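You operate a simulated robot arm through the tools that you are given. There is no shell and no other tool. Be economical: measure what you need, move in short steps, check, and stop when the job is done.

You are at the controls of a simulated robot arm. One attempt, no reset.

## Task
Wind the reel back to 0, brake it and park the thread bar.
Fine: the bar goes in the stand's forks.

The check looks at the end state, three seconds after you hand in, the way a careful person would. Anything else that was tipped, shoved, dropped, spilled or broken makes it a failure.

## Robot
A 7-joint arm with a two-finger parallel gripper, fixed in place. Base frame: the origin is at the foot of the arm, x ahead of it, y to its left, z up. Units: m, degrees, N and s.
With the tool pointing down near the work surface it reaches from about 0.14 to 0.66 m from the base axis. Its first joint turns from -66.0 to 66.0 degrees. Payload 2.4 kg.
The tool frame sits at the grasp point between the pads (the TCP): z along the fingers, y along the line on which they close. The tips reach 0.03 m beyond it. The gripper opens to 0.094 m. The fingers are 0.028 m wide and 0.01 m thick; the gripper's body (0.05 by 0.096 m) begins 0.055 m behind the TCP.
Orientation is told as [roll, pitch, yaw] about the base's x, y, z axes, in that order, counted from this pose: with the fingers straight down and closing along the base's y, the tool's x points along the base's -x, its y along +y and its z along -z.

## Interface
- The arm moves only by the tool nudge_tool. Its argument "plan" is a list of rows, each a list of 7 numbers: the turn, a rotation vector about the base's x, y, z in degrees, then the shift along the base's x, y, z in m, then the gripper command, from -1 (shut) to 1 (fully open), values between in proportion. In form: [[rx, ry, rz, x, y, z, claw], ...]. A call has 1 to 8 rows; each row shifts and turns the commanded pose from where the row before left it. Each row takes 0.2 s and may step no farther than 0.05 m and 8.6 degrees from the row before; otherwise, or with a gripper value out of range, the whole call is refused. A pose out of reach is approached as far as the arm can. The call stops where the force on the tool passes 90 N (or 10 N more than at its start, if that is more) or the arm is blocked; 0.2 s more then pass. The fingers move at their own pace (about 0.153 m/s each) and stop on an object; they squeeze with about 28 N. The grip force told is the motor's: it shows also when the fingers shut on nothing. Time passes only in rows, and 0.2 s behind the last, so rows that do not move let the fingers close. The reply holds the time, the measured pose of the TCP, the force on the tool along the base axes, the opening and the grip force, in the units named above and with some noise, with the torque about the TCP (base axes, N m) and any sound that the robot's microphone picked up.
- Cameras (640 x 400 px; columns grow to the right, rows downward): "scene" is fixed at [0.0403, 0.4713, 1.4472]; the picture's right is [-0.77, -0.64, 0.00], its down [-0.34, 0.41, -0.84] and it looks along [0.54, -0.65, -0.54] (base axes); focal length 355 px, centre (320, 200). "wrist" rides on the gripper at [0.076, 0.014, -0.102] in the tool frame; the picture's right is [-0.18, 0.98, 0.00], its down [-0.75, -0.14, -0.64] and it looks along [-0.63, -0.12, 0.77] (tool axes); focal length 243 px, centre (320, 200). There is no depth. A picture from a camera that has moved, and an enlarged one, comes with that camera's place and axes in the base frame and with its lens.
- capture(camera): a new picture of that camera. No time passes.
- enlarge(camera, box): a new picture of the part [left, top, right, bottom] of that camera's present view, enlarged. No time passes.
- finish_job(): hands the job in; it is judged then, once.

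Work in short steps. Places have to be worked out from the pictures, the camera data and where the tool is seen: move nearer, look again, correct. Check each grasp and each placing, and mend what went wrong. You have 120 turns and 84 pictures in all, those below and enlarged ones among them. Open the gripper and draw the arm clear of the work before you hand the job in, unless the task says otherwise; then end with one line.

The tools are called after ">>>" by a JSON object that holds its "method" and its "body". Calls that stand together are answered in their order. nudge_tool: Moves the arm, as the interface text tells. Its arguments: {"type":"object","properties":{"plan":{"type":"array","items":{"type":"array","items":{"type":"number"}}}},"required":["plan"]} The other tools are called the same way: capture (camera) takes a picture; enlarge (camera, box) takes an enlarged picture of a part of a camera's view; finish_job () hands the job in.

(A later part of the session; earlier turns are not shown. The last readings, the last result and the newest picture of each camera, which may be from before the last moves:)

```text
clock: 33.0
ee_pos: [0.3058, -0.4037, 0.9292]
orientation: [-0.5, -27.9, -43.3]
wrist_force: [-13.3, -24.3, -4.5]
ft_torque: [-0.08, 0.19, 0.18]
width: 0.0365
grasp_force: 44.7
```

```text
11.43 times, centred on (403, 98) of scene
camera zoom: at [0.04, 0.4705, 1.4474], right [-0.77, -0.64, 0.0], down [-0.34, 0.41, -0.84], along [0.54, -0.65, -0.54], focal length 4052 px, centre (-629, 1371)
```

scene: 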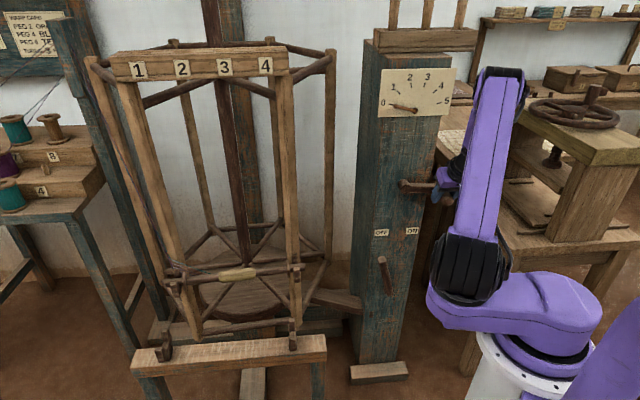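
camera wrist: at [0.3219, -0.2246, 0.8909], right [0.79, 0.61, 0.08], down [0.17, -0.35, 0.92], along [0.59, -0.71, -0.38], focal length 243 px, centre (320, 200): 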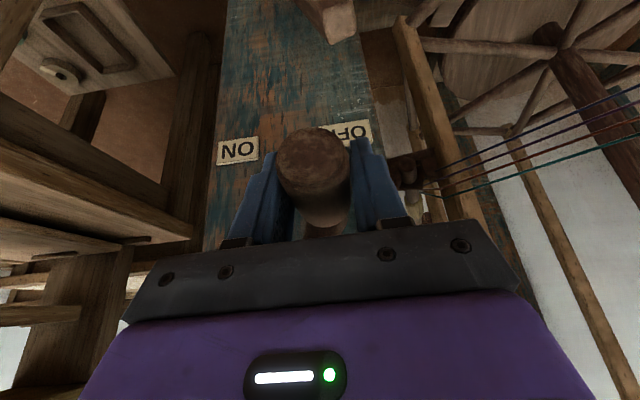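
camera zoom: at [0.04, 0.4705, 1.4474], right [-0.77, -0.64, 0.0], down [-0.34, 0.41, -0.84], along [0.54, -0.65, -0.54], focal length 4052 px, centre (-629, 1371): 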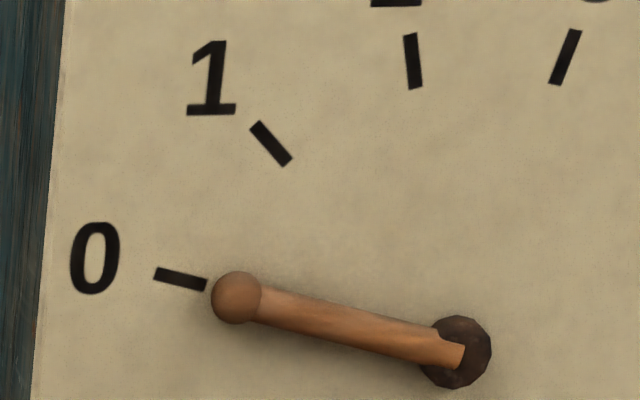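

The crank is back where it began; the bar is nearly square and the pointer is close to 0. I let go of the handle, back off and look at the dial face-on.

>>> {"method": "nudge_tool", "body": {"plan": [[0, 0, 0, 0, 0, 0, 0.3], [0, 0, 0, 0, 0, 0, 1], [0, 0, 0, -0.03, 0.028, 0.02, 1], [0, 0, 0, -0.03, 0.028, 0.02, 1]]}}

>>> {"method": "nudge_tool", "body": {"plan": [[-5.14, -5.47, 0, 0.01, 0.009, 0.039, 1], [-5.14, -5.47, 0, 0.0157, 0.009, 0.039, 1], [0, 0, 0, 0.0157, 0.009, 0.039, 1], [0, 0, 0, 0.0157, 0.009, 0.039, 1], [0, 0, 0, 0.0157, 0.005, 0.039, 1], [0, 0, 0, 0.0157, 0.005, 0.039, 1]]}}

>>> {"method": "capture", "body": {"camera": "wrist"}}

>>> {"method": "capture", "body": {"camera": "scene"}}

```text
clock: 34.0
ee_pos: [0.2492, -0.3451, 0.9713]
orientation: [-0.1, -27.8, -42.9]
wrist_force: [0.8, 0.0, 1.3]
ft_torque: [-0.01, -0.01, 0.0]
width: 0.094
grasp_force: 0.0
```

```text
clock: 35.4
ee_pos: [0.3367, -0.2987, 1.204]
orientation: [-0.3, -42.7, -42.9]
wrist_force: [-0.3, 0.0, 0.3]
ft_torque: [0.0, 0.0, -0.02]
width: 0.0939
grasp_force: 0.0
```

```text
40 pictures are left
camera wrist: at [0.2564, -0.2008, 1.2283], right [0.77, 0.63, 0.12], down [-0.01, -0.18, 0.98], along [0.64, -0.76, -0.13], focal length 243 px, centre (320, 200)
```

wrist: 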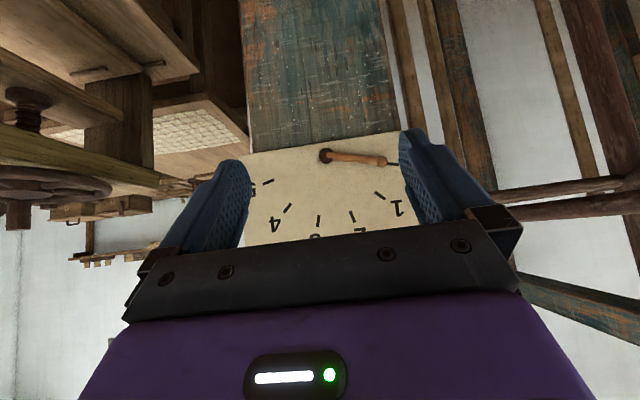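

```text
39 pictures are left
```

scene: 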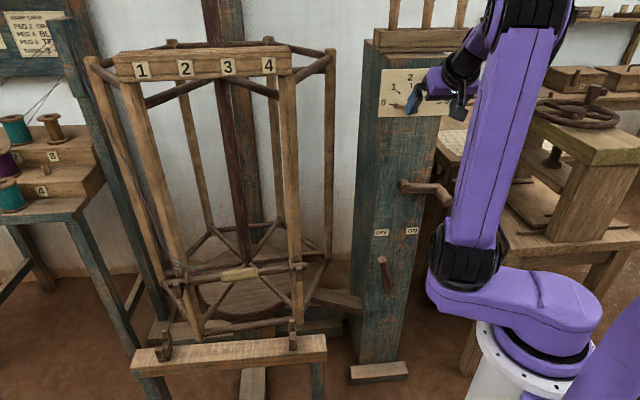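

The finger just covers the 0 tick. I shift the view a little sideways and enlarge.

>>> {"method": "nudge_tool", "body": {"plan": [[0, 0, 0, 0.02, 0.021, 0, 1]]}}

>>> {"method": "enlarge", "body": {"camera": "wrist", "box": [230, 130, 390, 230]}}

```text
clock: 35.8
ee_pos: [0.3573, -0.2765, 1.2039]
orientation: [-0.2, -42.8, -43.0]
wrist_force: [0.5, -0.2, -0.6]
ft_torque: [0.01, -0.01, -0.01]
width: 0.094
grasp_force: 0.2
```

```text
4.00 times, centred on (310, 180) of wrist
camera zoom: at [0.2762, -0.1795, 1.2281], right [0.77, 0.63, 0.12], down [-0.01, -0.18, 0.98], along [0.64, -0.76, -0.14], focal length 970 px, centre (360, 280)
```

zoom: 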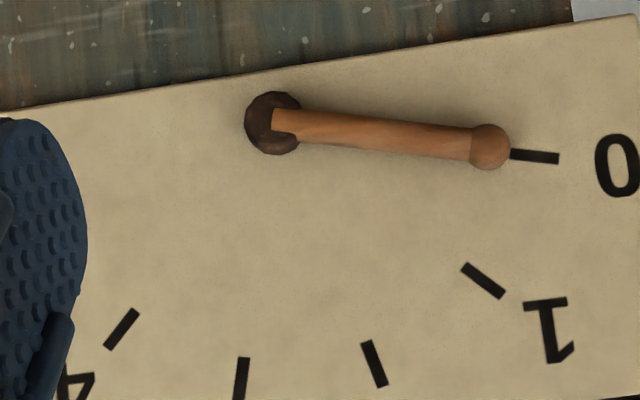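

Face-on, the pointer lines up with the 0 tick to within about half a degree, so the reel is at 0. Now I look at the bar, its holders and the forks.

>>> {"method": "enlarge", "body": {"camera": "scene", "box": [120, 240, 340, 378]}}

>>> {"method": "enlarge", "body": {"camera": "scene", "box": [350, 160, 460, 300]}}

```text
2.90 times, centred on (230, 309) of scene
camera zoom: at [0.0403, 0.4712, 1.4472], right [-0.77, -0.64, 0.0], down [-0.34, 0.41, -0.84], along [0.54, -0.65, -0.54], focal length 1028 px, centre (581, -116)
```

zoom: 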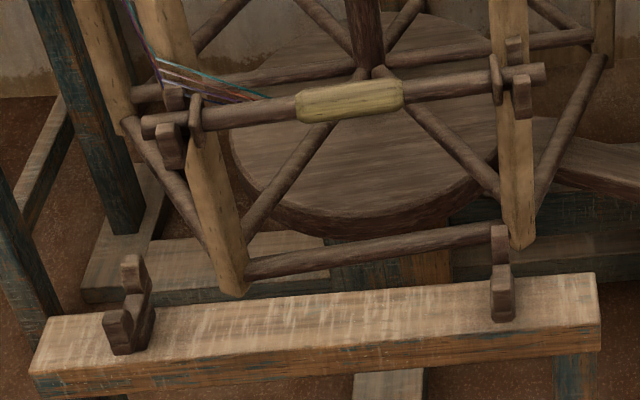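

```text
2.86 times, centred on (405, 230) of scene
camera zoom: at [0.0403, 0.4712, 1.4472], right [-0.77, -0.64, 0.0], down [-0.34, 0.41, -0.84], along [0.54, -0.65, -0.54], focal length 1013 px, centre (77, 114)
```

zoom: 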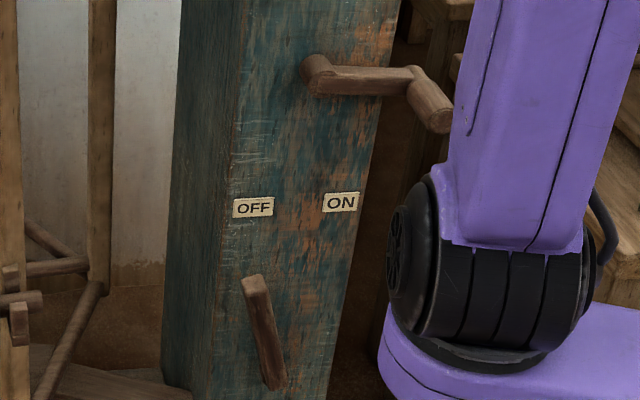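

The dial reads 0, so now the brake. I come down in front of the lever, which leans toward OFF (t about -0.055), with the tilt reduced to 30°.

>>> {"method": "nudge_tool", "body": {"plan": [[4.45, 4.74, 0, 0.0023, 0.006, -0.045, 1], [4.45, 4.74, 0, 0.0023, 0.006, -0.045, 1], [0, 0, 0, 0, 0, -0.045, 1], [0, 0, 0, 0, 0, -0.045, 1], [0, 0, 0, 0, 0, -0.045, 1], [0, 0, 0, 0, 0, -0.045, 1], [0, 0, 0, 0, 0, -0.045, 1], [0, 0, 0, 0, 0, -0.045, 1]]}}

>>> {"method": "capture", "body": {"camera": "wrist"}}

```text
clock: 37.6
ee_pos: [0.3636, -0.2643, 0.8437]
orientation: [-0.2, -29.7, -42.4]
wrist_force: [0.1, -0.1, 0.5]
ft_torque: [-0.01, 0.01, 0.03]
width: 0.0942
grasp_force: 0.1
```

```text
35 pictures are left
camera wrist: at [0.2872, -0.1736, 0.8958], right [0.78, 0.61, 0.09], down [0.15, -0.33, 0.93], along [0.6, -0.72, -0.35], focal length 243 px, centre (320, 200)
```

wrist: 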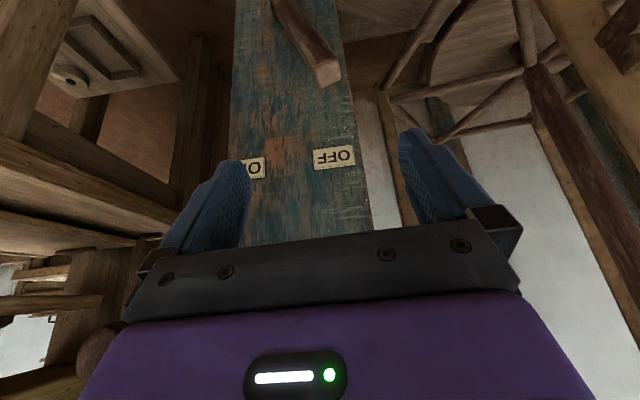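

The lever tip is at about (0.432, -0.313, 0.674). I go down along the tool axis to cage it.

>>> {"method": "nudge_tool", "body": {"plan": [[0, 0, 0, 0.013, -0.0098, -0.038, 1], [0, 0, 0, 0.013, -0.0098, -0.038, 1], [0, 0, 0, 0.013, -0.0098, -0.038, 1], [0, 0, 0, 0.013, -0.0098, -0.038, 1], [0, 0, 0, 0.013, -0.0098, -0.034, 1]]}}

>>> {"method": "capture", "body": {"camera": "wrist"}}

```text
clock: 38.8
ee_pos: [0.4282, -0.3147, 0.657]
orientation: [-0.1, -29.7, -43.1]
wrist_force: [-0.3, -0.7, -0.2]
ft_torque: [0.0, 0.0, -0.03]
width: 0.094
grasp_force: 0.0
```

```text
34 pictures are left
camera wrist: at [0.3518, -0.2225, 0.7097], right [0.79, 0.61, 0.09], down [0.15, -0.33, 0.93], along [0.6, -0.72, -0.35], focal length 243 px, centre (320, 200)
```

wrist: 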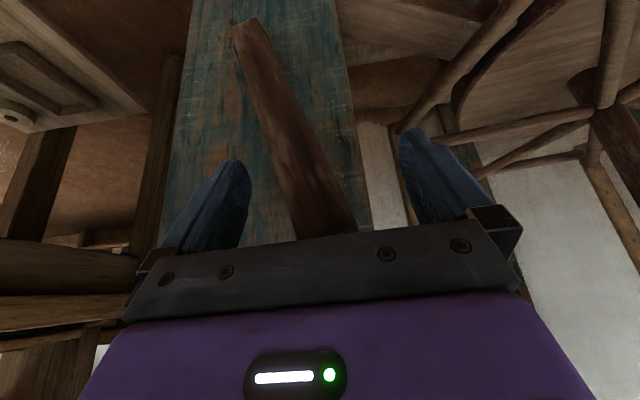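

The lever is between the fingers. I narrow them and push it across to ON.

>>> {"method": "nudge_tool", "body": {"plan": [[0, 0, 0, 0, 0, 0, -0.1], [0, 0, 0, 0, 0, 0, -0.1], [0, 0, 0, -0.0137, -0.0146, 0, -0.1], [0, 0, 0, -0.0137, -0.0146, 0, -0.1], [0, 0, 0, -0.0137, -0.0146, 0, -0.1], [0, 0, 0, -0.0137, -0.0146, 0, -0.1], [0, 0, 0, -0.0103, -0.0109, 0, -0.1]]}}

>>> {"method": "nudge_tool", "body": {"plan": [[0, 0, 0, -0.0069, -0.0073, 0, -0.1], [0, 0, 0, -0.0069, -0.0073, 0, -0.1], [0, 0, 0, -0.0034, -0.0036, 0, -0.1]]}}

>>> {"method": "capture", "body": {"camera": "wrist"}}

```text
clock: 40.4
ee_pos: [0.3626, -0.382, 0.657]
orientation: [-0.2, -29.6, -42.6]
wrist_force: [4.4, 3.2, -1.6]
ft_torque: [0.26, -0.26, 0.07]
width: 0.0461
grasp_force: 4.1
```

```text
clock: 41.2
ee_pos: [0.356, -0.3917, 0.657]
orientation: [0.8, -29.4, -41.9]
wrist_force: [32.5, 26.7, 2.2]
ft_torque: [0.76, -1.2, -0.19]
width: 0.0655
grasp_force: 20.5
```

```text
33 pictures are left
camera wrist: at [0.2775, -0.3026, 0.7097], right [0.77, 0.63, 0.1], down [0.15, -0.34, 0.93], along [0.62, -0.7, -0.36], focal length 243 px, centre (320, 200)
```

wrist: 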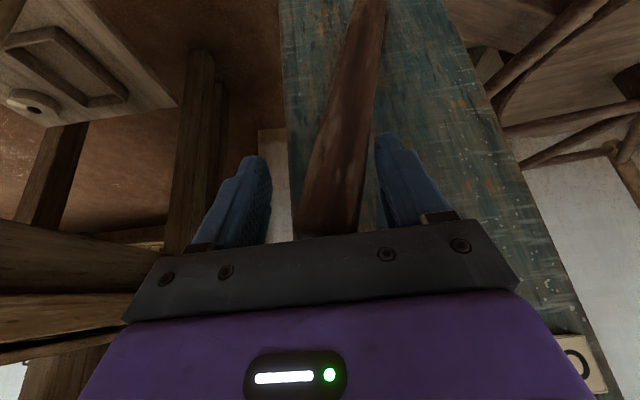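

It met the stop on the ON side at about 42 N. I relax, open and draw back up along the tool axis.

>>> {"method": "nudge_tool", "body": {"plan": [[0, 0, 0, 0.0086, 0.0091, 0, 0.2], [0, 0, 0, 0, 0, 0, 1], [0, 0, 0, 0, 0, 0, 1], [0, 0, 0, -0.013, 0.0118, 0.03, 1], [0, 0, 0, -0.013, 0.0118, 0.03, 1], [0, 0, 0, -0.015, 0.014, 0.03, 1], [0, 0, 0, -0.015, 0.014, 0.03, 1]]}}

>>> {"method": "capture", "body": {"camera": "wrist"}}

>>> {"method": "capture", "body": {"camera": "scene"}}

```text
clock: 42.8
ee_pos: [0.2958, -0.3401, 0.7784]
orientation: [-0.3, -29.7, -43.1]
wrist_force: [0.4, 0.2, -1.5]
ft_torque: [0.02, 0.01, 0.02]
width: 0.0939
grasp_force: 0.1
```

```text
32 pictures are left
camera wrist: at [0.2206, -0.2487, 0.8307], right [0.79, 0.61, 0.09], down [0.15, -0.33, 0.93], along [0.6, -0.72, -0.35], focal length 243 px, centre (320, 200)
```

wrist: 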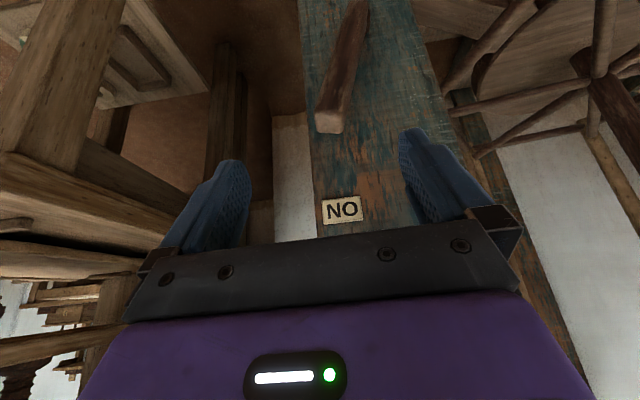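

```text
31 pictures are left
```

scene: 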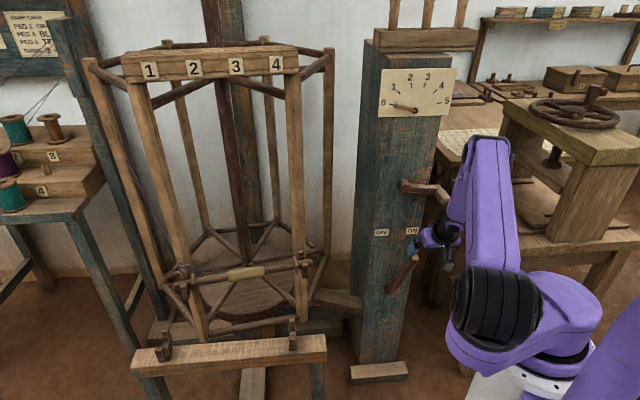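

Brake is ON. But the reel looks as if it crept back a little before the brake caught, so I check the dial again.

>>> {"method": "enlarge", "body": {"camera": "scene", "box": [375, 80, 431, 115]}}

>>> {"method": "enlarge", "body": {"camera": "scene", "box": [120, 240, 340, 378]}}

```text
11.43 times, centred on (403, 98) of scene
camera zoom: at [0.0403, 0.4713, 1.4472], right [-0.77, -0.64, 0.0], down [-0.34, 0.41, -0.84], along [0.54, -0.65, -0.54], focal length 4052 px, centre (-629, 1371)
```

zoom: 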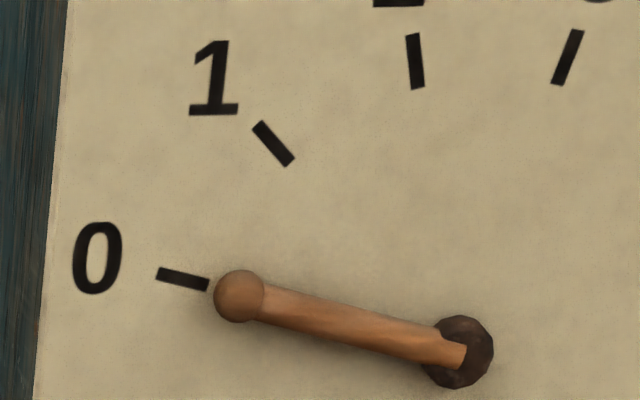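

```text
2.90 times, centred on (230, 309) of scene
camera zoom: at [0.0403, 0.4713, 1.4472], right [-0.77, -0.64, 0.0], down [-0.34, 0.41, -0.84], along [0.54, -0.65, -0.54], focal length 1028 px, centre (581, -116)
```

zoom: 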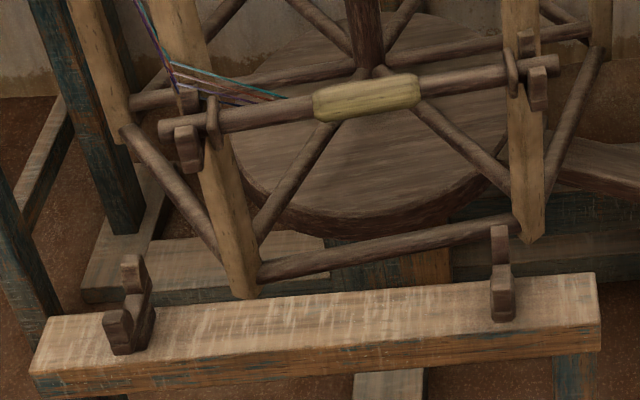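

The dial still reads 0 with the brake on. The bar's grip is at about (0.69, 0.03, 0.72) and the forks' middle at about (0.65, 0.14, 0.57). I leave the column, rise and straighten the tool.

>>> {"method": "nudge_tool", "body": {"plan": [[0, 0, 0, 0.033, 0.036, 0.0, 1], [0, 0, 0, 0.033, 0.036, 0.01, 1], [5.14, 5.47, 0, -0.01, 0.01, 0.045, 1], [5.14, 5.47, 0, -0.01, 0.01, 0.045, 1], [5.14, 5.47, 0, -0.01, 0.01, 0.045, 1], [5.14, 5.47, 0, 0, 0.02, 0.04, 1], [0, 0, 8, 0, 0.03, 0.03, 1], [0, 0, 8, 0.01, 0.03, 0.03, 1]]}}

>>> {"method": "nudge_tool", "body": {"plan": [[0, 0, 8, 0.01, 0.03, 0.01, 1], [0, 0, 8, 0.01, 0.03, 0.01, 1], [0, 0, 8, 0.01, 0.03, 0, 1], [0, 0, 8, 0.01, 0.03, 0, 1], [0, 0, 8, 0.01, 0.03, 0, 1], [0, 0, 8, 0.01, 0.03, 0, 1], [0, 0, 8, 0.01, 0.02, 0, 1], [0, 0, 8, 0.01, 0.02, 0, 1]]}}

>>> {"method": "capture", "body": {"camera": "wrist"}}

```text
clock: 44.8
ee_pos: [0.2497, -0.3545, 0.9653]
orientation: [-2.0, -10.8, -65.9]
wrist_force: [-0.2, 0.6, 0.3]
ft_torque: [0.0, -0.01, -0.02]
width: 0.094
grasp_force: 0.0
out of reach, approached as far as the arm can: row 5, 6
stopped in row 8: the arm was blocked; the commanded pose is now the measured one
```

```text
clock: 46.6
ee_pos: [0.3362, -0.1377, 0.9623]
orientation: [-3.1, -11.2, -3.8]
wrist_force: [0.2, 0.7, -0.5]
ft_torque: [0.02, 0.0, -0.01]
width: 0.094
grasp_force: 0.1
out of reach, approached as far as the arm can: row 2, 6, 7, 8
```

```text
28 pictures are left
camera wrist: at [0.2429, -0.1098, 1.0475], right [0.26, 0.97, -0.02], down [0.6, -0.15, 0.78], along [0.75, -0.21, -0.62], focal length 243 px, centre (320, 200)
```

wrist: 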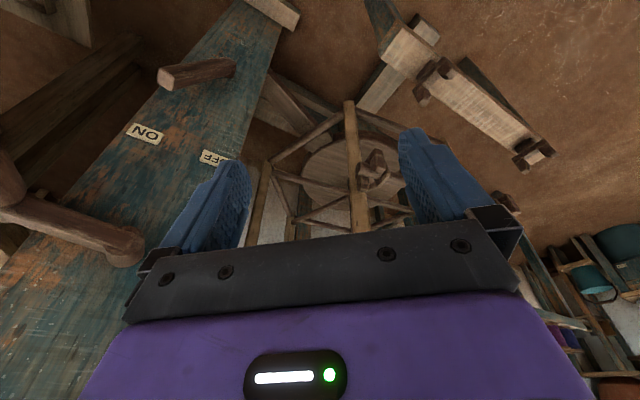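

The arm took an odd route there and was blocked once, so I check that the crank, dial and reel were not disturbed.

>>> {"method": "capture", "body": {"camera": "scene"}}

>>> {"method": "enlarge", "body": {"camera": "scene", "box": [375, 80, 431, 115]}}

```text
27 pictures are left
```

scene: 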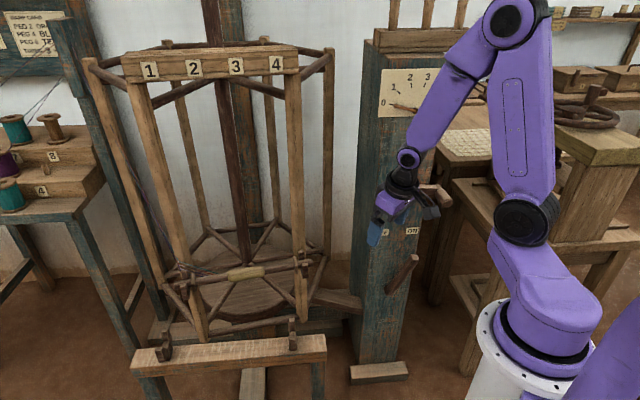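

```text
11.43 times, centred on (403, 98) of scene
camera zoom: at [0.0403, 0.4713, 1.4472], right [-0.77, -0.64, 0.0], down [-0.34, 0.41, -0.84], along [0.54, -0.65, -0.54], focal length 4052 px, centre (-629, 1371)
```

zoom: 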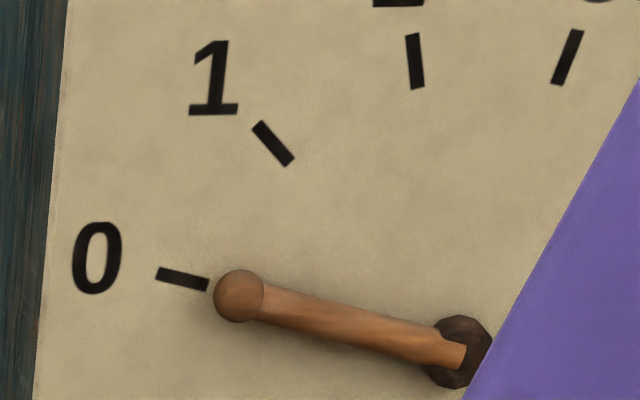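

Nothing was disturbed and the dial is unchanged. I move on toward the reel's front with the tool straightened, staying farther from the base.

>>> {"method": "nudge_tool", "body": {"plan": [[1.5, 5.6, 0, 0.02, 0.03, 0.03, 1], [1.6, 5.6, 0, 0.02, 0.03, 0.03, 1], [0, 0, 8, 0.02, 0.03, 0.02, 1], [0, 0, 8, 0.02, 0.03, 0, 1], [0, 0, 8, 0.01, 0.03, 0, 1], [0, 0, 8, 0.01, 0.03, 0, 1]]}}

>>> {"method": "capture", "body": {"camera": "wrist"}}

```text
clock: 48.0
ee_pos: [0.3828, 0.0544, 0.9051]
orientation: [-3.8, -0.8, 30.1]
wrist_force: [-0.3, 0.0, -0.2]
ft_torque: [-0.04, -0.01, 0.0]
width: 0.0939
grasp_force: 0.1
out of reach, approached as far as the arm can: row 1, 2, 3, 4, 5, 6
```

```text
25 pictures are left
camera wrist: at [0.3059, 0.0357, 1.0064], right [-0.33, 0.94, -0.06], down [0.69, 0.29, 0.66], along [0.64, 0.18, -0.75], focal length 243 px, centre (320, 200)
```

wrist: 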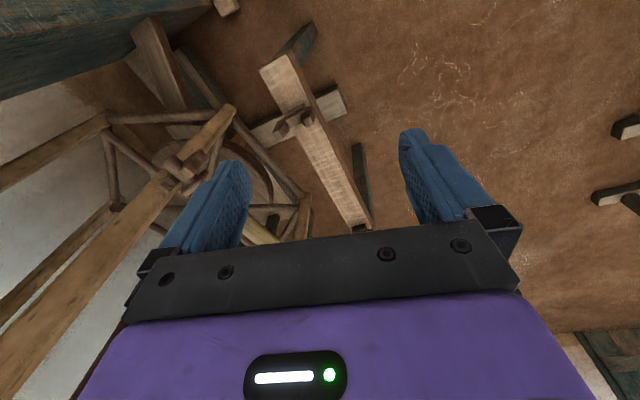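

The arm is at its fold limit, so I reach farther out first and then up.

>>> {"method": "nudge_tool", "body": {"plan": [[0, 0, 0, 0.03, 0.02, 0, 1], [0, 0, 0, 0.03, 0.02, 0.01, 1], [0, 0, 0, 0.02, 0.02, 0.03, 1], [0, 0, 5, 0, 0.02, 0.04, 1]]}}

>>> {"method": "capture", "body": {"camera": "scene"}}

```text
clock: 49.0
ee_pos: [0.4077, 0.1337, 0.9194]
orientation: [-5.7, -1.4, 34.9]
wrist_force: [-0.1, 0.5, 1.0]
ft_torque: [-0.06, -0.04, 0.01]
width: 0.0941
grasp_force: 0.1
out of reach, approached as far as the arm can: row 1, 2, 3, 4
```

```text
24 pictures are left
```

scene: 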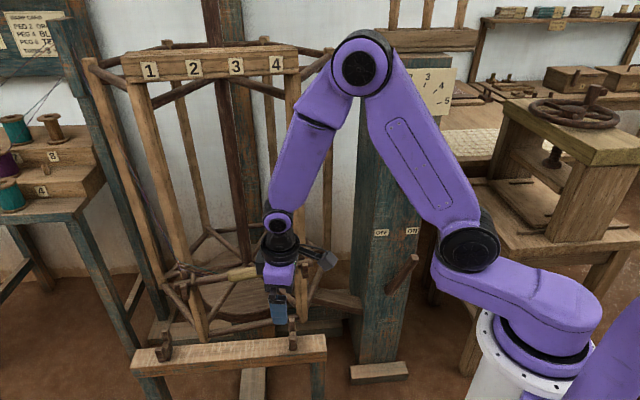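

I test a move outward and downward, which is where I need to go anyway, to see whether the limit eases.

>>> {"method": "nudge_tool", "body": {"plan": [[0, 0, 0, 0.03, 0, -0.01, 1], [0, 0, 0, 0.03, 0, -0.01, 1]]}}

>>> {"method": "nudge_tool", "body": {"plan": [[2, 0, 0, 0, -0.03, 0.0, 1], [2, 0, 0, 0, -0.03, 0.0, 1]]}}

```text
clock: 49.6
ee_pos: [0.4612, 0.1338, 0.894]
orientation: [-6.8, -1.6, 34.9]
wrist_force: [-0.2, -0.8, 0.1]
ft_torque: [0.0, 0.01, 0.03]
width: 0.0939
grasp_force: 0.1
out of reach, approached as far as the arm can: row 2
```

```text
clock: 50.2
ee_pos: [0.4291, 0.0862, 0.8742]
orientation: [-4.2, -4.1, 34.6]
wrist_force: [-0.6, -0.3, -0.2]
ft_torque: [-0.02, -0.02, 0.01]
width: 0.0942
grasp_force: 0.0
out of reach, approached as far as the arm can: row 1, 2
```

I keep the present height and reach straight out to see whether the limit clears with extension.

>>> {"method": "nudge_tool", "body": {"plan": [[0, 0, 0, 0.04, 0, 0, 1], [0, 0, 0, 0.04, 0, 0, 1]]}}

>>> {"method": "capture", "body": {"camera": "scene"}}

```text
clock: 50.8
ee_pos: [0.4637, 0.1065, 0.8497]
orientation: [-4.8, -4.4, 34.4]
wrist_force: [-0.1, 0.1, 0.5]
ft_torque: [0.0, -0.01, 0.0]
width: 0.0939
grasp_force: 0.2
out of reach, approached as far as the arm can: row 1, 2
```

```text
23 pictures are left
```

scene: 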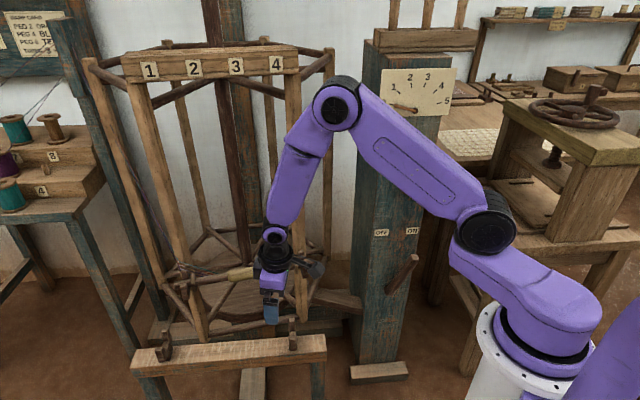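

The wrist seems to reach its bend limit when the tool is vertical, while outward tilt was always fine. So I tilt the fingers outward along +x by about 28° while reaching toward the bar.

>>> {"method": "nudge_tool", "body": {"plan": [[0, -7, 0, 0.0, -0.01, 0.0, 1], [0, -7, 0, 0.02, -0.01, 0.01, 1], [0, -7, 0, 0.02, -0.01, 0.01, 1], [0, -5, 0, 0.02, -0.01, 0.01, 1], [0, 0, 0, 0.02, -0.01, 0.01, 1]]}}

>>> {"method": "capture", "body": {"camera": "wrist"}}

```text
clock: 52.0
ee_pos: [0.5433, 0.0567, 0.8867]
orientation: [-18.5, -24.7, 38.8]
wrist_force: [0.0, 0.2, -0.8]
ft_torque: [0.0, -0.01, -0.03]
width: 0.0943
grasp_force: 0.1
```

```text
22 pictures are left
camera wrist: at [0.4302, 0.0265, 0.942], right [-0.35, 0.91, -0.2], down [0.28, 0.31, 0.91], along [0.89, 0.26, -0.36], focal length 243 px, centre (320, 200)
```

wrist: 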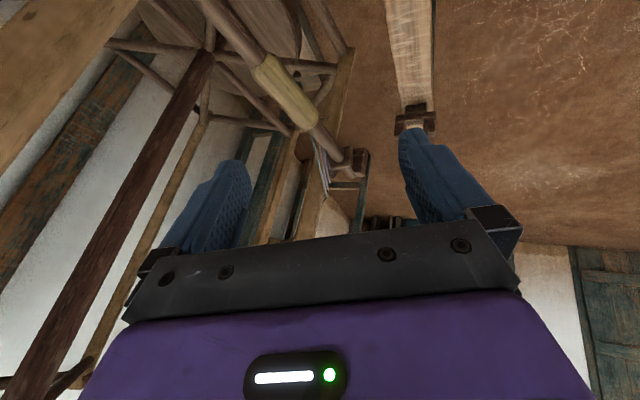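

No reach limits now. Triangulated: grip of the bar at (0.692, 0.026, 0.707) with the bar lying along 53°; left fork notch at (0.748, 0.274, 0.598), right one near (0.506, 0.032, 0.598), so the forks' middle is (0.627, 0.153) along 45°. I turn the tool square to the bar and come nearer.

>>> {"method": "nudge_tool", "body": {"plan": [[-4.7, 0, 7.3, 0.019, -0.007, -0.005, 1], [-4.7, 0, 7.3, 0.019, -0.007, -0.006, 1], [-4.7, 0, 7.3, 0.019, -0.007, -0.006, 1]]}}

>>> {"method": "capture", "body": {"camera": "wrist"}}

```text
refused: row 1 steps farther than a row can; nothing moved
```

```text
21 pictures are left
camera wrist: at [0.4302, 0.0265, 0.942], right [-0.35, 0.91, -0.2], down [0.28, 0.31, 0.91], along [0.89, 0.26, -0.36], focal length 243 px, centre (320, 200)
```

wrist: 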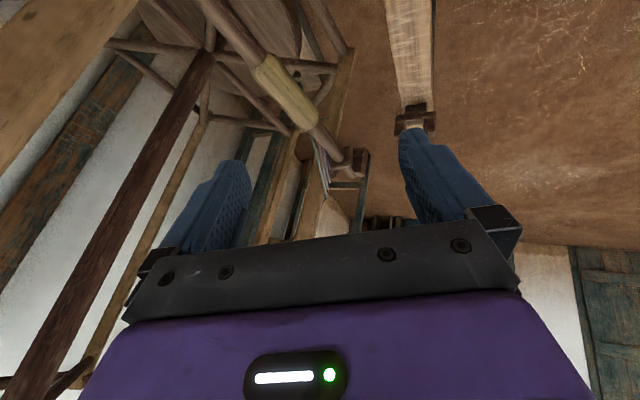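

That turn was slightly over the per-row limit, so I split it into four rows.

>>> {"method": "nudge_tool", "body": {"plan": [[-3.5, 0, 5.5, 0.014, -0.005, -0.004, 1], [-3.5, 0, 5.5, 0.014, -0.005, -0.004, 1], [-3.5, 0, 5.5, 0.014, -0.006, -0.004, 1], [-3.5, 0, 5.5, 0.015, -0.006, -0.005, 1]]}}

>>> {"method": "capture", "body": {"camera": "wrist"}}

```text
clock: 53.0
ee_pos: [0.6012, 0.035, 0.8724]
orientation: [-27.6, -13.6, 64.2]
wrist_force: [-0.8, 0.2, 0.0]
ft_torque: [0.03, 0.0, -0.04]
width: 0.0943
grasp_force: 0.0
```

```text
20 pictures are left
camera wrist: at [0.5061, -0.0219, 0.9364], right [-0.66, 0.64, -0.4], down [0.1, 0.6, 0.79], along [0.74, 0.48, -0.46], focal length 243 px, centre (320, 200)
```

wrist: 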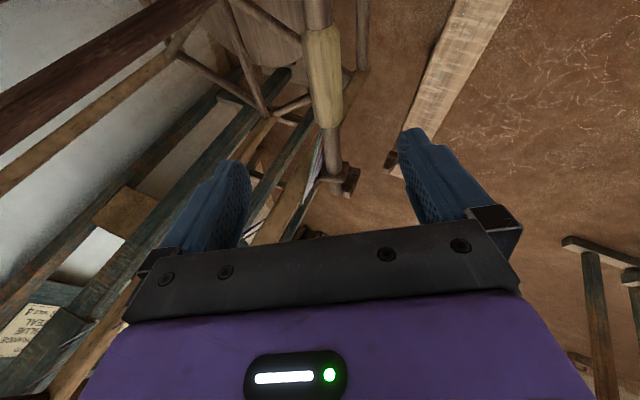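

The bar's grip lies straight between the fingers. I go in along the tool axis most of the way and check.

>>> {"method": "nudge_tool", "body": {"plan": [[0, 0, 0, 0.0205, -0.0022, -0.0385, 1], [0, 0, 0, 0.0205, -0.0022, -0.0385, 1], [0, 0, 0, 0.0205, -0.0022, -0.0385, 1]]}}

>>> {"method": "capture", "body": {"camera": "wrist"}}

```text
clock: 53.8
ee_pos: [0.6634, 0.0279, 0.7558]
orientation: [-27.6, -13.7, 64.0]
wrist_force: [-0.4, -0.2, 0.1]
ft_torque: [-0.01, 0.01, -0.02]
width: 0.0942
grasp_force: 0.1
```

```text
19 pictures are left
camera wrist: at [0.5678, -0.0279, 0.8202], right [-0.66, 0.64, -0.4], down [0.1, 0.6, 0.79], along [0.75, 0.48, -0.46], focal length 243 px, centre (320, 200)
```

wrist: 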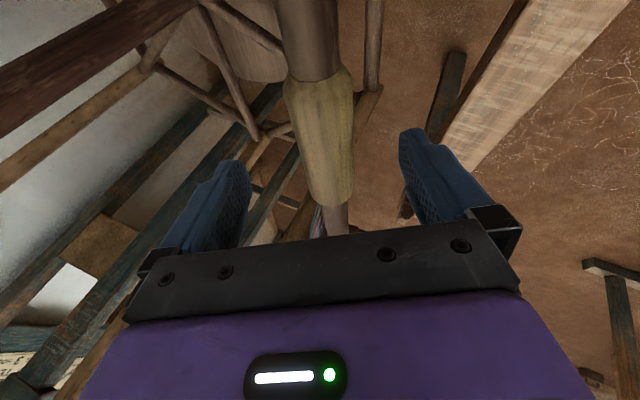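

Well centred. I make the last step and close on the grip.

>>> {"method": "nudge_tool", "body": {"plan": [[0, 0, 0, 0.02, -0.002, -0.036, 1], [0, 0, 0, 0, 0, 0, 0.2], [0, 0, 0, 0, 0, 0, -0.5], [0, 0, 0, 0, 0, 0, -1], [0, 0, 0, 0, 0, 0, -1]]}}

>>> {"method": "capture", "body": {"camera": "wrist"}}

```text
clock: 55.0
ee_pos: [0.682, 0.0269, 0.7207]
orientation: [-27.5, -13.7, 64.0]
wrist_force: [-0.7, 2.7, 0.1]
ft_torque: [0.28, -0.27, -0.54]
width: 0.0393
grasp_force: 28.4
```

```text
18 pictures are left
camera wrist: at [0.5875, -0.0299, 0.7844], right [-0.66, 0.64, -0.4], down [0.1, 0.6, 0.8], along [0.75, 0.48, -0.46], focal length 243 px, centre (320, 200)
```

wrist: 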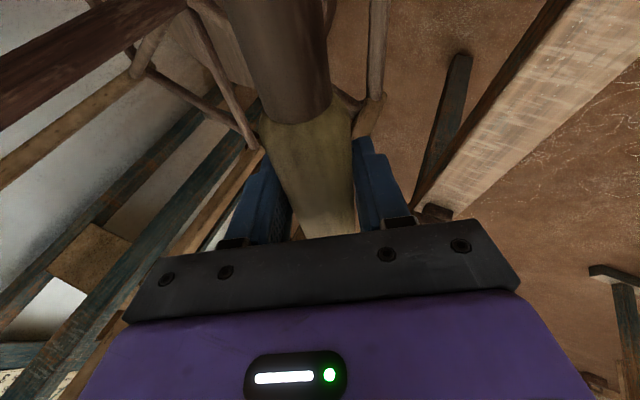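

Gripped at 0.039 m with low force. I lift straight up 7 cm in small steps to clear the hooks, then check from the scene camera.

>>> {"method": "nudge_tool", "body": {"plan": [[0, 0, 0, 0, 0, 0.01, -1], [0, 0, 0, 0, 0, 0.015, -1], [0, 0, 0, 0, 0, 0.02, -1], [0, 0, 0, 0, 0, 0.025, -1], [0, 0, 0, 0, 0, 0.02, -1]]}}

>>> {"method": "enlarge", "body": {"camera": "scene", "box": [120, 200, 360, 378]}}

```text
clock: 56.2
ee_pos: [0.6827, 0.0275, 0.8106]
orientation: [-27.4, -13.8, 64.1]
wrist_force: [0.9, -0.4, -2.6]
ft_torque: [0.02, 0.01, 0.03]
width: 0.039
grasp_force: 27.0
```

```text
2.25 times, centred on (240, 289) of scene
camera zoom: at [0.0403, 0.4713, 1.4472], right [-0.77, -0.64, 0.0], down [-0.34, 0.41, -0.84], along [0.54, -0.65, -0.54], focal length 797 px, centre (500, 0)
```

zoom: 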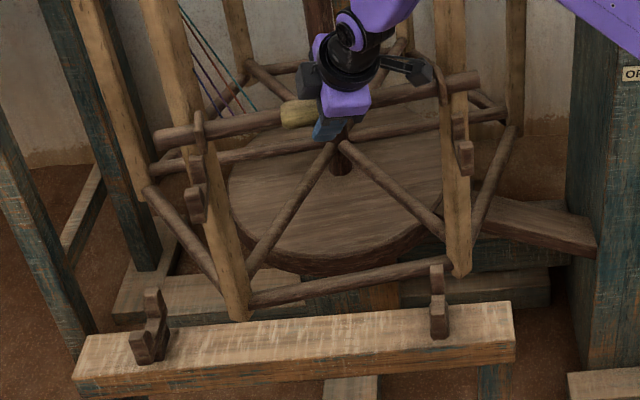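

The bar is free of the hooks and level. I bring it out away from the reel, turn it 8° to match the forks and carry it above them.

>>> {"method": "nudge_tool", "body": {"plan": [[0, 0, 0, -0.016, 0.012, 0, -1], [0, 0, 0, -0.016, 0.012, 0, -1], [0, 0, 0, -0.016, 0.012, 0, -1], [0, 0, 0, -0.016, 0.012, 0, -1], [0, 0, -2, 0, 0.02, 0, -1], [0, 0, -2, 0, 0.02, 0, -1], [0, 0, -2, 0, 0.02, 0, -1], [0, 0, -2, 0.002, 0.019, 0, -1]]}}

>>> {"method": "enlarge", "body": {"camera": "scene", "box": [120, 200, 360, 378]}}

>>> {"method": "capture", "body": {"camera": "wrist"}}

```text
clock: 58.0
ee_pos: [0.6206, 0.1475, 0.8105]
orientation: [-27.7, -13.6, 55.9]
wrist_force: [0.6, 0.5, -1.7]
ft_torque: [0.0, 0.0, 0.02]
width: 0.0388
grasp_force: 28.1
out of reach, approached as far as the arm can: row 5
```

```text
2.25 times, centred on (240, 289) of scene
camera zoom: at [0.0403, 0.4712, 1.4472], right [-0.77, -0.64, 0.0], down [-0.34, 0.41, -0.84], along [0.54, -0.65, -0.54], focal length 797 px, centre (500, 0)
```

zoom: 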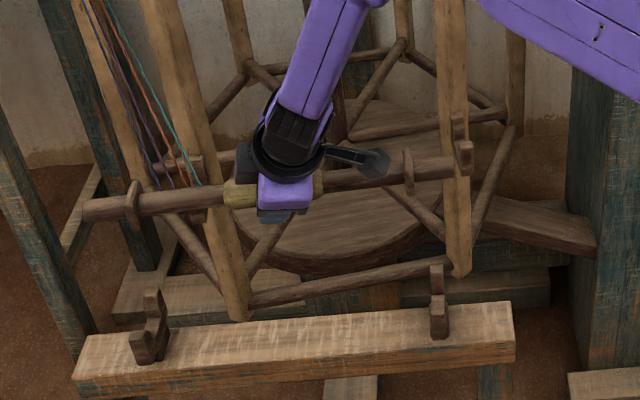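

```text
15 pictures are left
camera wrist: at [0.5185, 0.1046, 0.875], right [-0.56, 0.72, -0.4], down [0.18, 0.58, 0.79], along [0.81, 0.37, -0.46], focal length 243 px, centre (320, 200)
```

wrist: 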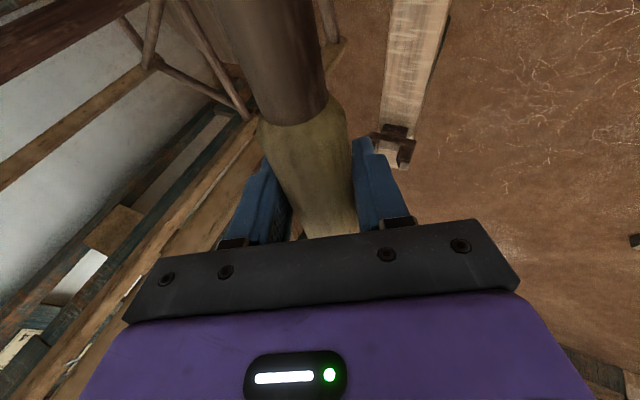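

The bar is level, lies along about 49° and is centred near (0.632, 0.146). The refined forks are at (0.75, 0.28) and (0.51, 0.03), so the middle is (0.63, 0.155) along 46°. I correct that and lower it to just above the fork prongs.

>>> {"method": "nudge_tool", "body": {"plan": [[0, 0, -1.2, -0.001, 0.0045, -0.03, -1], [0, 0, -1.2, -0.001, 0.0045, -0.03, -1], [0, 0, 0, 0, 0, -0.03, -1], [0, 0, 0, 0, 0, -0.025, -1]]}}

>>> {"method": "enlarge", "body": {"camera": "scene", "box": [120, 240, 340, 378]}}

>>> {"method": "capture", "body": {"camera": "wrist"}}

```text
clock: 59.0
ee_pos: [0.6185, 0.1564, 0.6941]
orientation: [-27.6, -13.7, 53.6]
wrist_force: [-0.1, -0.1, -2.0]
ft_torque: [-0.01, 0.0, -0.02]
width: 0.0388
grasp_force: 27.5
```

```text
2.90 times, centred on (230, 309) of scene
camera zoom: at [0.0403, 0.4713, 1.4472], right [-0.77, -0.64, 0.0], down [-0.34, 0.41, -0.84], along [0.54, -0.65, -0.54], focal length 1028 px, centre (581, -116)
```

zoom: 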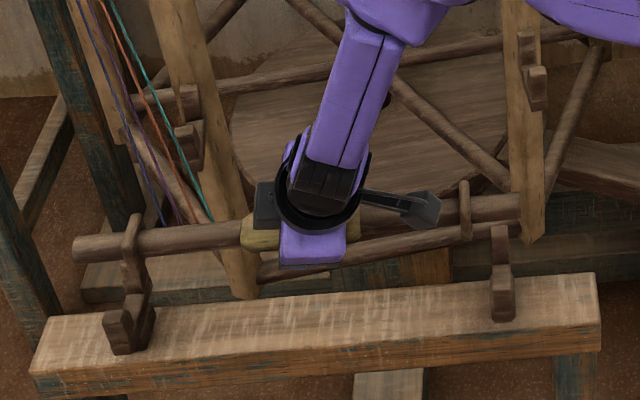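

```text
13 pictures are left
camera wrist: at [0.5144, 0.1188, 0.7595], right [-0.53, 0.75, -0.4], down [0.21, 0.57, 0.79], along [0.82, 0.34, -0.46], focal length 243 px, centre (320, 200)
```

wrist: 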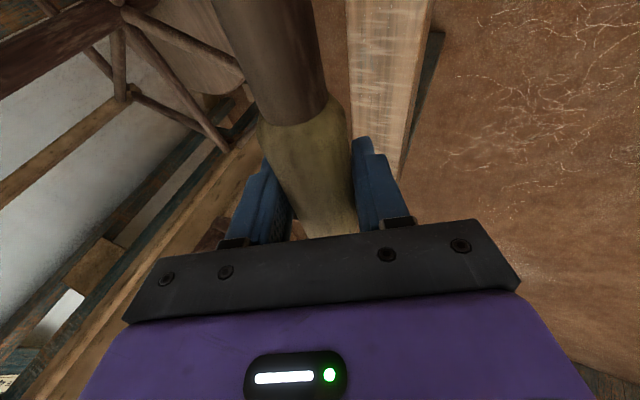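

Bar now: centre (0.634, 0.154), along 47.4°, and the collars sit just inside both forks. I shift 3 mm toward the front, turn 1° and lower another 4 cm.

>>> {"method": "nudge_tool", "body": {"plan": [[0, 0, -1, -0.0022, 0.002, -0.01, -1], [0, 0, 0, 0, 0, -0.015, -1], [0, 0, 0, 0, 0, -0.015, -1]]}}

>>> {"method": "enlarge", "body": {"camera": "scene", "box": [130, 280, 230, 370]}}

>>> {"method": "enlarge", "body": {"camera": "scene", "box": [240, 280, 340, 370]}}

```text
clock: 59.8
ee_pos: [0.6154, 0.1598, 0.6556]
orientation: [-27.6, -13.7, 52.7]
wrist_force: [-0.8, -0.6, -2.1]
ft_torque: [0.01, -0.01, -0.02]
width: 0.039
grasp_force: 28.4
```

```text
4.44 times, centred on (180, 325) of scene
camera zoom: at [0.0403, 0.4713, 1.4472], right [-0.77, -0.64, 0.0], down [-0.34, 0.41, -0.84], along [0.54, -0.65, -0.54], focal length 1576 px, centre (942, -356)
```

zoom: 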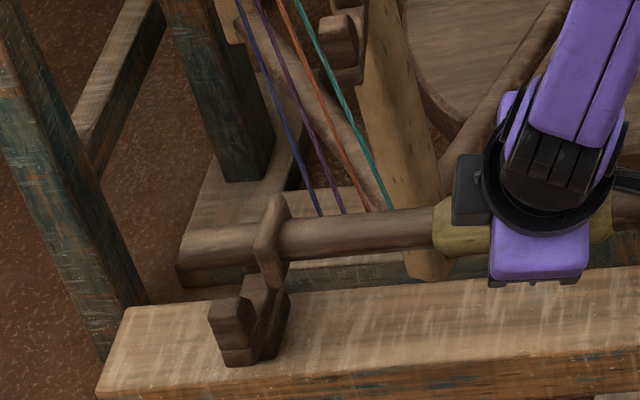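

```text
4.44 times, centred on (290, 325) of scene
camera zoom: at [0.0403, 0.4713, 1.4472], right [-0.77, -0.64, 0.0], down [-0.34, 0.41, -0.84], along [0.54, -0.65, -0.54], focal length 1576 px, centre (453, -356)
```

zoom: 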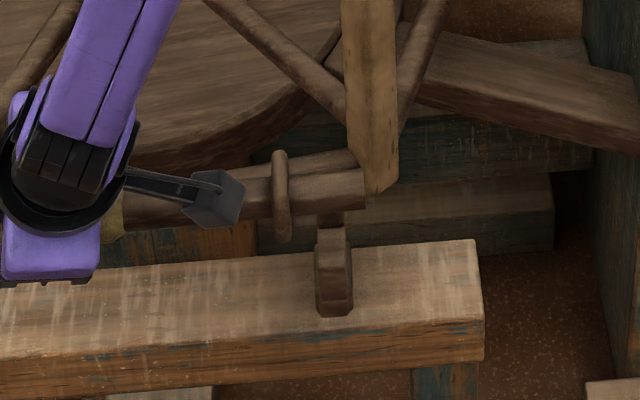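

The bar hangs just over both forks, with the collars inside and the ends outside them. I lower gently in 1 cm rows, watching the force.

>>> {"method": "nudge_tool", "body": {"plan": [[0, 0, 0, 0, 0, -0.01, -1], [0, 0, 0, 0, 0, -0.01, -1], [0, 0, 0, 0, 0, -0.008, -1]]}}

>>> {"method": "enlarge", "body": {"camera": "scene", "box": [130, 280, 230, 370]}}

>>> {"method": "enlarge", "body": {"camera": "scene", "box": [240, 280, 340, 370]}}

```text
clock: 60.6
ee_pos: [0.6167, 0.1587, 0.6264]
orientation: [-27.6, -13.6, 52.6]
wrist_force: [0.2, -0.8, -1.2]
ft_torque: [0.09, -0.12, -0.16]
width: 0.0389
grasp_force: 27.6
```

```text
4.44 times, centred on (180, 325) of scene
camera zoom: at [0.0403, 0.4712, 1.4472], right [-0.77, -0.64, 0.0], down [-0.34, 0.41, -0.84], along [0.54, -0.65, -0.54], focal length 1576 px, centre (942, -356)
```

zoom: 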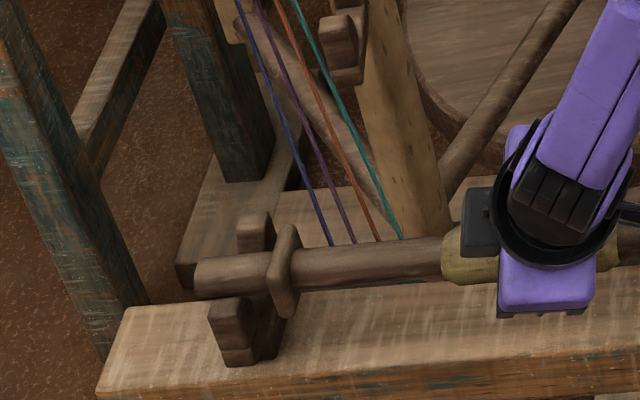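

```text
4.44 times, centred on (290, 325) of scene
camera zoom: at [0.0403, 0.4712, 1.4472], right [-0.77, -0.64, 0.0], down [-0.34, 0.41, -0.84], along [0.54, -0.65, -0.54], focal length 1576 px, centre (453, -356)
```

zoom: 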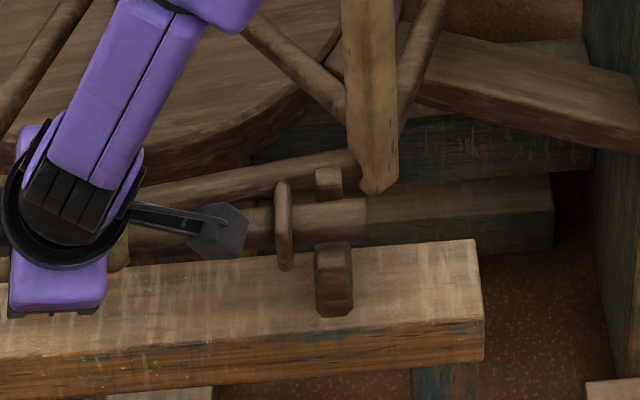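

The bar now lies between the tall and short prongs at both forks. I lower on in small steps until it rests.

>>> {"method": "nudge_tool", "body": {"plan": [[0, 0, 0, 0, 0, -0.006, -1], [0, 0, 0, 0, 0, -0.006, -1], [0, 0, 0, 0, 0, -0.005, -1]]}}

```text
clock: 61.4
ee_pos: [0.6204, 0.154, 0.6139]
orientation: [-28.0, -13.8, 52.3]
wrist_force: [13.3, -14.8, 22.3]
ft_torque: [0.03, 0.2, -0.04]
width: 0.0389
grasp_force: 27.9
```

Contact with about 22 N up and a push toward the tall prongs: the bar rides on the front side. I yield 6 mm that way and look.

>>> {"method": "nudge_tool", "body": {"plan": [[0, 0, 0, 0.004, -0.004, 0.002, -1], [0, 0, 0, 0, 0, 0, -1]]}}

>>> {"method": "enlarge", "body": {"camera": "scene", "box": [130, 280, 230, 370]}}

>>> {"method": "enlarge", "body": {"camera": "scene", "box": [240, 280, 340, 370]}}

```text
clock: 62.0
ee_pos: [0.622, 0.1551, 0.6136]
orientation: [-27.6, -13.9, 52.6]
wrist_force: [10.2, -8.8, 15.4]
ft_torque: [0.27, -0.07, -0.44]
width: 0.0389
grasp_force: 27.6
```

```text
4.44 times, centred on (180, 325) of scene
camera zoom: at [0.0401, 0.471, 1.4472], right [-0.77, -0.64, 0.0], down [-0.34, 0.41, -0.84], along [0.54, -0.65, -0.54], focal length 1576 px, centre (942, -356)
```

zoom: 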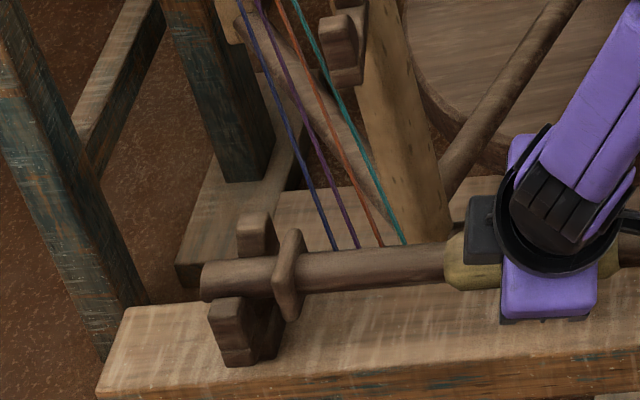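

```text
4.44 times, centred on (290, 325) of scene
camera zoom: at [0.0401, 0.471, 1.4472], right [-0.77, -0.64, 0.0], down [-0.34, 0.41, -0.84], along [0.54, -0.65, -0.54], focal length 1576 px, centre (453, -356)
```

zoom: 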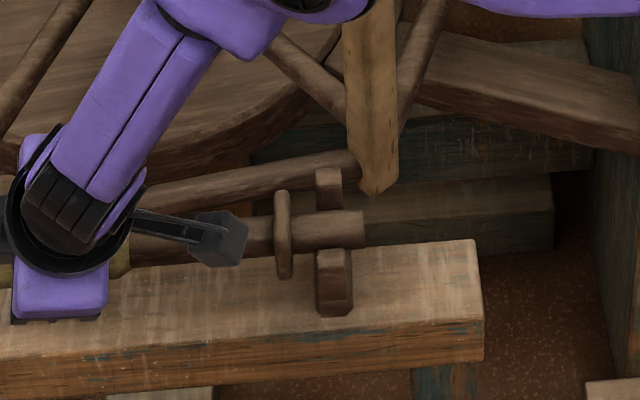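

The bar still rides on the edge of the short prongs. I raise it slightly, move it 8 mm back toward the tall prongs and lower again.

>>> {"method": "nudge_tool", "body": {"plan": [[0, 0, 0, 0, 0, 0.008, -1], [0, 0, 0, 0.006, -0.0055, 0, -1], [0, 0, 0, 0, 0, -0.006, -1], [0, 0, 0, 0, 0, -0.006, -1], [0, 0, 0, 0, 0, -0.005, -1]]}}

```text
clock: 63.2
ee_pos: [0.6258, 0.1498, 0.6028]
orientation: [-27.5, -13.8, 52.7]
wrist_force: [0.2, 0.6, -2.0]
ft_torque: [-0.02, -0.03, -0.02]
width: 0.0386
grasp_force: 27.8
```

No contact now, and the bar is lower than before, so it is going into the notches. I lower on until it touches.

>>> {"method": "nudge_tool", "body": {"plan": [[0, 0, 0, 0, 0, -0.005, -1], [0, 0, 0, 0, 0, -0.005, -1], [0, 0, 0, 0, 0, -0.004, -1]]}}

>>> {"method": "enlarge", "body": {"camera": "scene", "box": [120, 270, 340, 378]}}

```text
clock: 64.0
ee_pos: [0.6317, 0.1474, 0.5933]
orientation: [-28.1, -14.0, 52.6]
wrist_force: [3.1, -9.7, 34.9]
ft_torque: [-0.06, 0.09, -0.11]
width: 0.0382
grasp_force: 27.7
```

```text
2.91 times, centred on (230, 324) of scene
camera zoom: at [0.0396, 0.4709, 1.4473], right [-0.77, -0.64, 0.0], down [-0.34, 0.41, -0.84], along [0.54, -0.65, -0.54], focal length 1032 px, centre (582, -161)
```

zoom: 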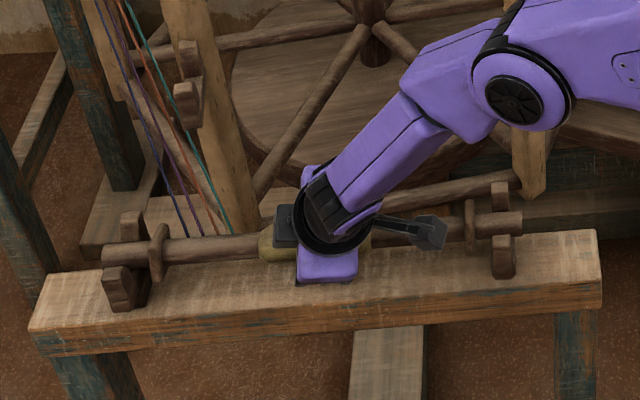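

The bar is down in both notches with the short prongs in front of it, and it touches evenly (35 N up, no torque). I ease off 3 mm, open a little and draw back along the tool axis.

>>> {"method": "nudge_tool", "body": {"plan": [[0, 0, 0, -0.001, 0.001, 0.004, -1], [0, 0, 0, 0, 0, 0, 0.2], [0, 0, 0, 0, 0, 0, 0.3], [0, 0, 0, -0.0074, 0.0017, 0.0129, 0.3], [0, 0, 0, -0.0148, 0.0035, 0.0258, 0.4], [0, 0, 0, -0.02, 0.004, 0.035, 0.6], [0, 0, 0, -0.02, 0.004, 0.035, 1], [0, 0, 0, -0.02, 0.004, 0.035, 1]]}}

>>> {"method": "enlarge", "body": {"camera": "scene", "box": [120, 250, 340, 378]}}

```text
clock: 65.8
ee_pos: [0.5423, 0.1687, 0.7376]
orientation: [-27.5, -13.6, 52.6]
wrist_force: [0.5, 0.0, 0.1]
ft_torque: [-0.01, -0.01, -0.03]
width: 0.094
grasp_force: 0.0
```

```text
2.91 times, centred on (230, 314) of scene
camera zoom: at [0.0403, 0.4712, 1.4472], right [-0.77, -0.64, 0.0], down [-0.34, 0.41, -0.84], along [0.54, -0.65, -0.54], focal length 1032 px, centre (582, -132)
```

zoom: 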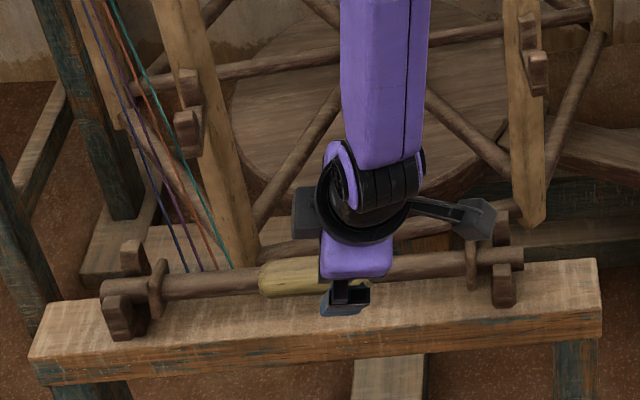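

The bar sits in both forks and the gripper is free of it. I draw the arm farther up and back, then do a last check.

>>> {"method": "nudge_tool", "body": {"plan": [[0, 0, 0, -0.01, 0.0, 0.04, 1], [0, 0, 0, -0.01, 0.0, 0.04, 1], [0, 0, 0, -0.01, -0.01, 0.04, 1], [0, 0, 0, -0.02, -0.01, 0.03, 1]]}}

>>> {"method": "capture", "body": {"camera": "scene"}}

>>> {"method": "enlarge", "body": {"camera": "scene", "box": [375, 80, 431, 115]}}

```text
clock: 66.8
ee_pos: [0.4918, 0.1475, 0.8864]
orientation: [-27.5, -13.7, 52.7]
wrist_force: [0.4, 0.1, -0.4]
ft_torque: [-0.03, 0.0, -0.01]
width: 0.0938
grasp_force: 0.0
```

```text
4 pictures are left
```

scene: 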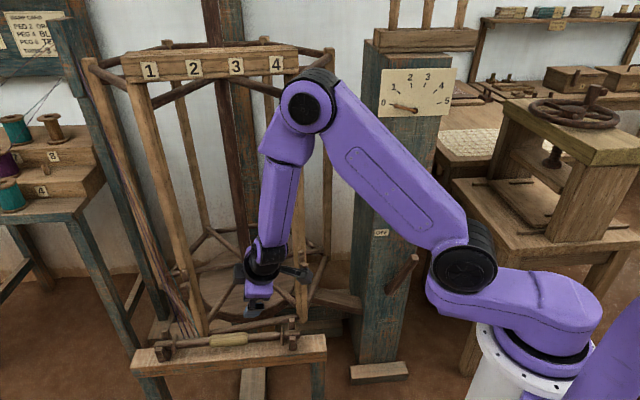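

```text
11.43 times, centred on (403, 98) of scene
camera zoom: at [0.0403, 0.4713, 1.4472], right [-0.77, -0.64, 0.0], down [-0.34, 0.41, -0.84], along [0.54, -0.65, -0.54], focal length 4052 px, centre (-629, 1371)
```

zoom: 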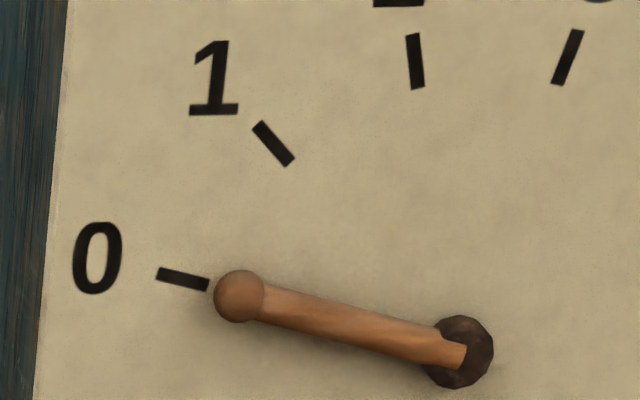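

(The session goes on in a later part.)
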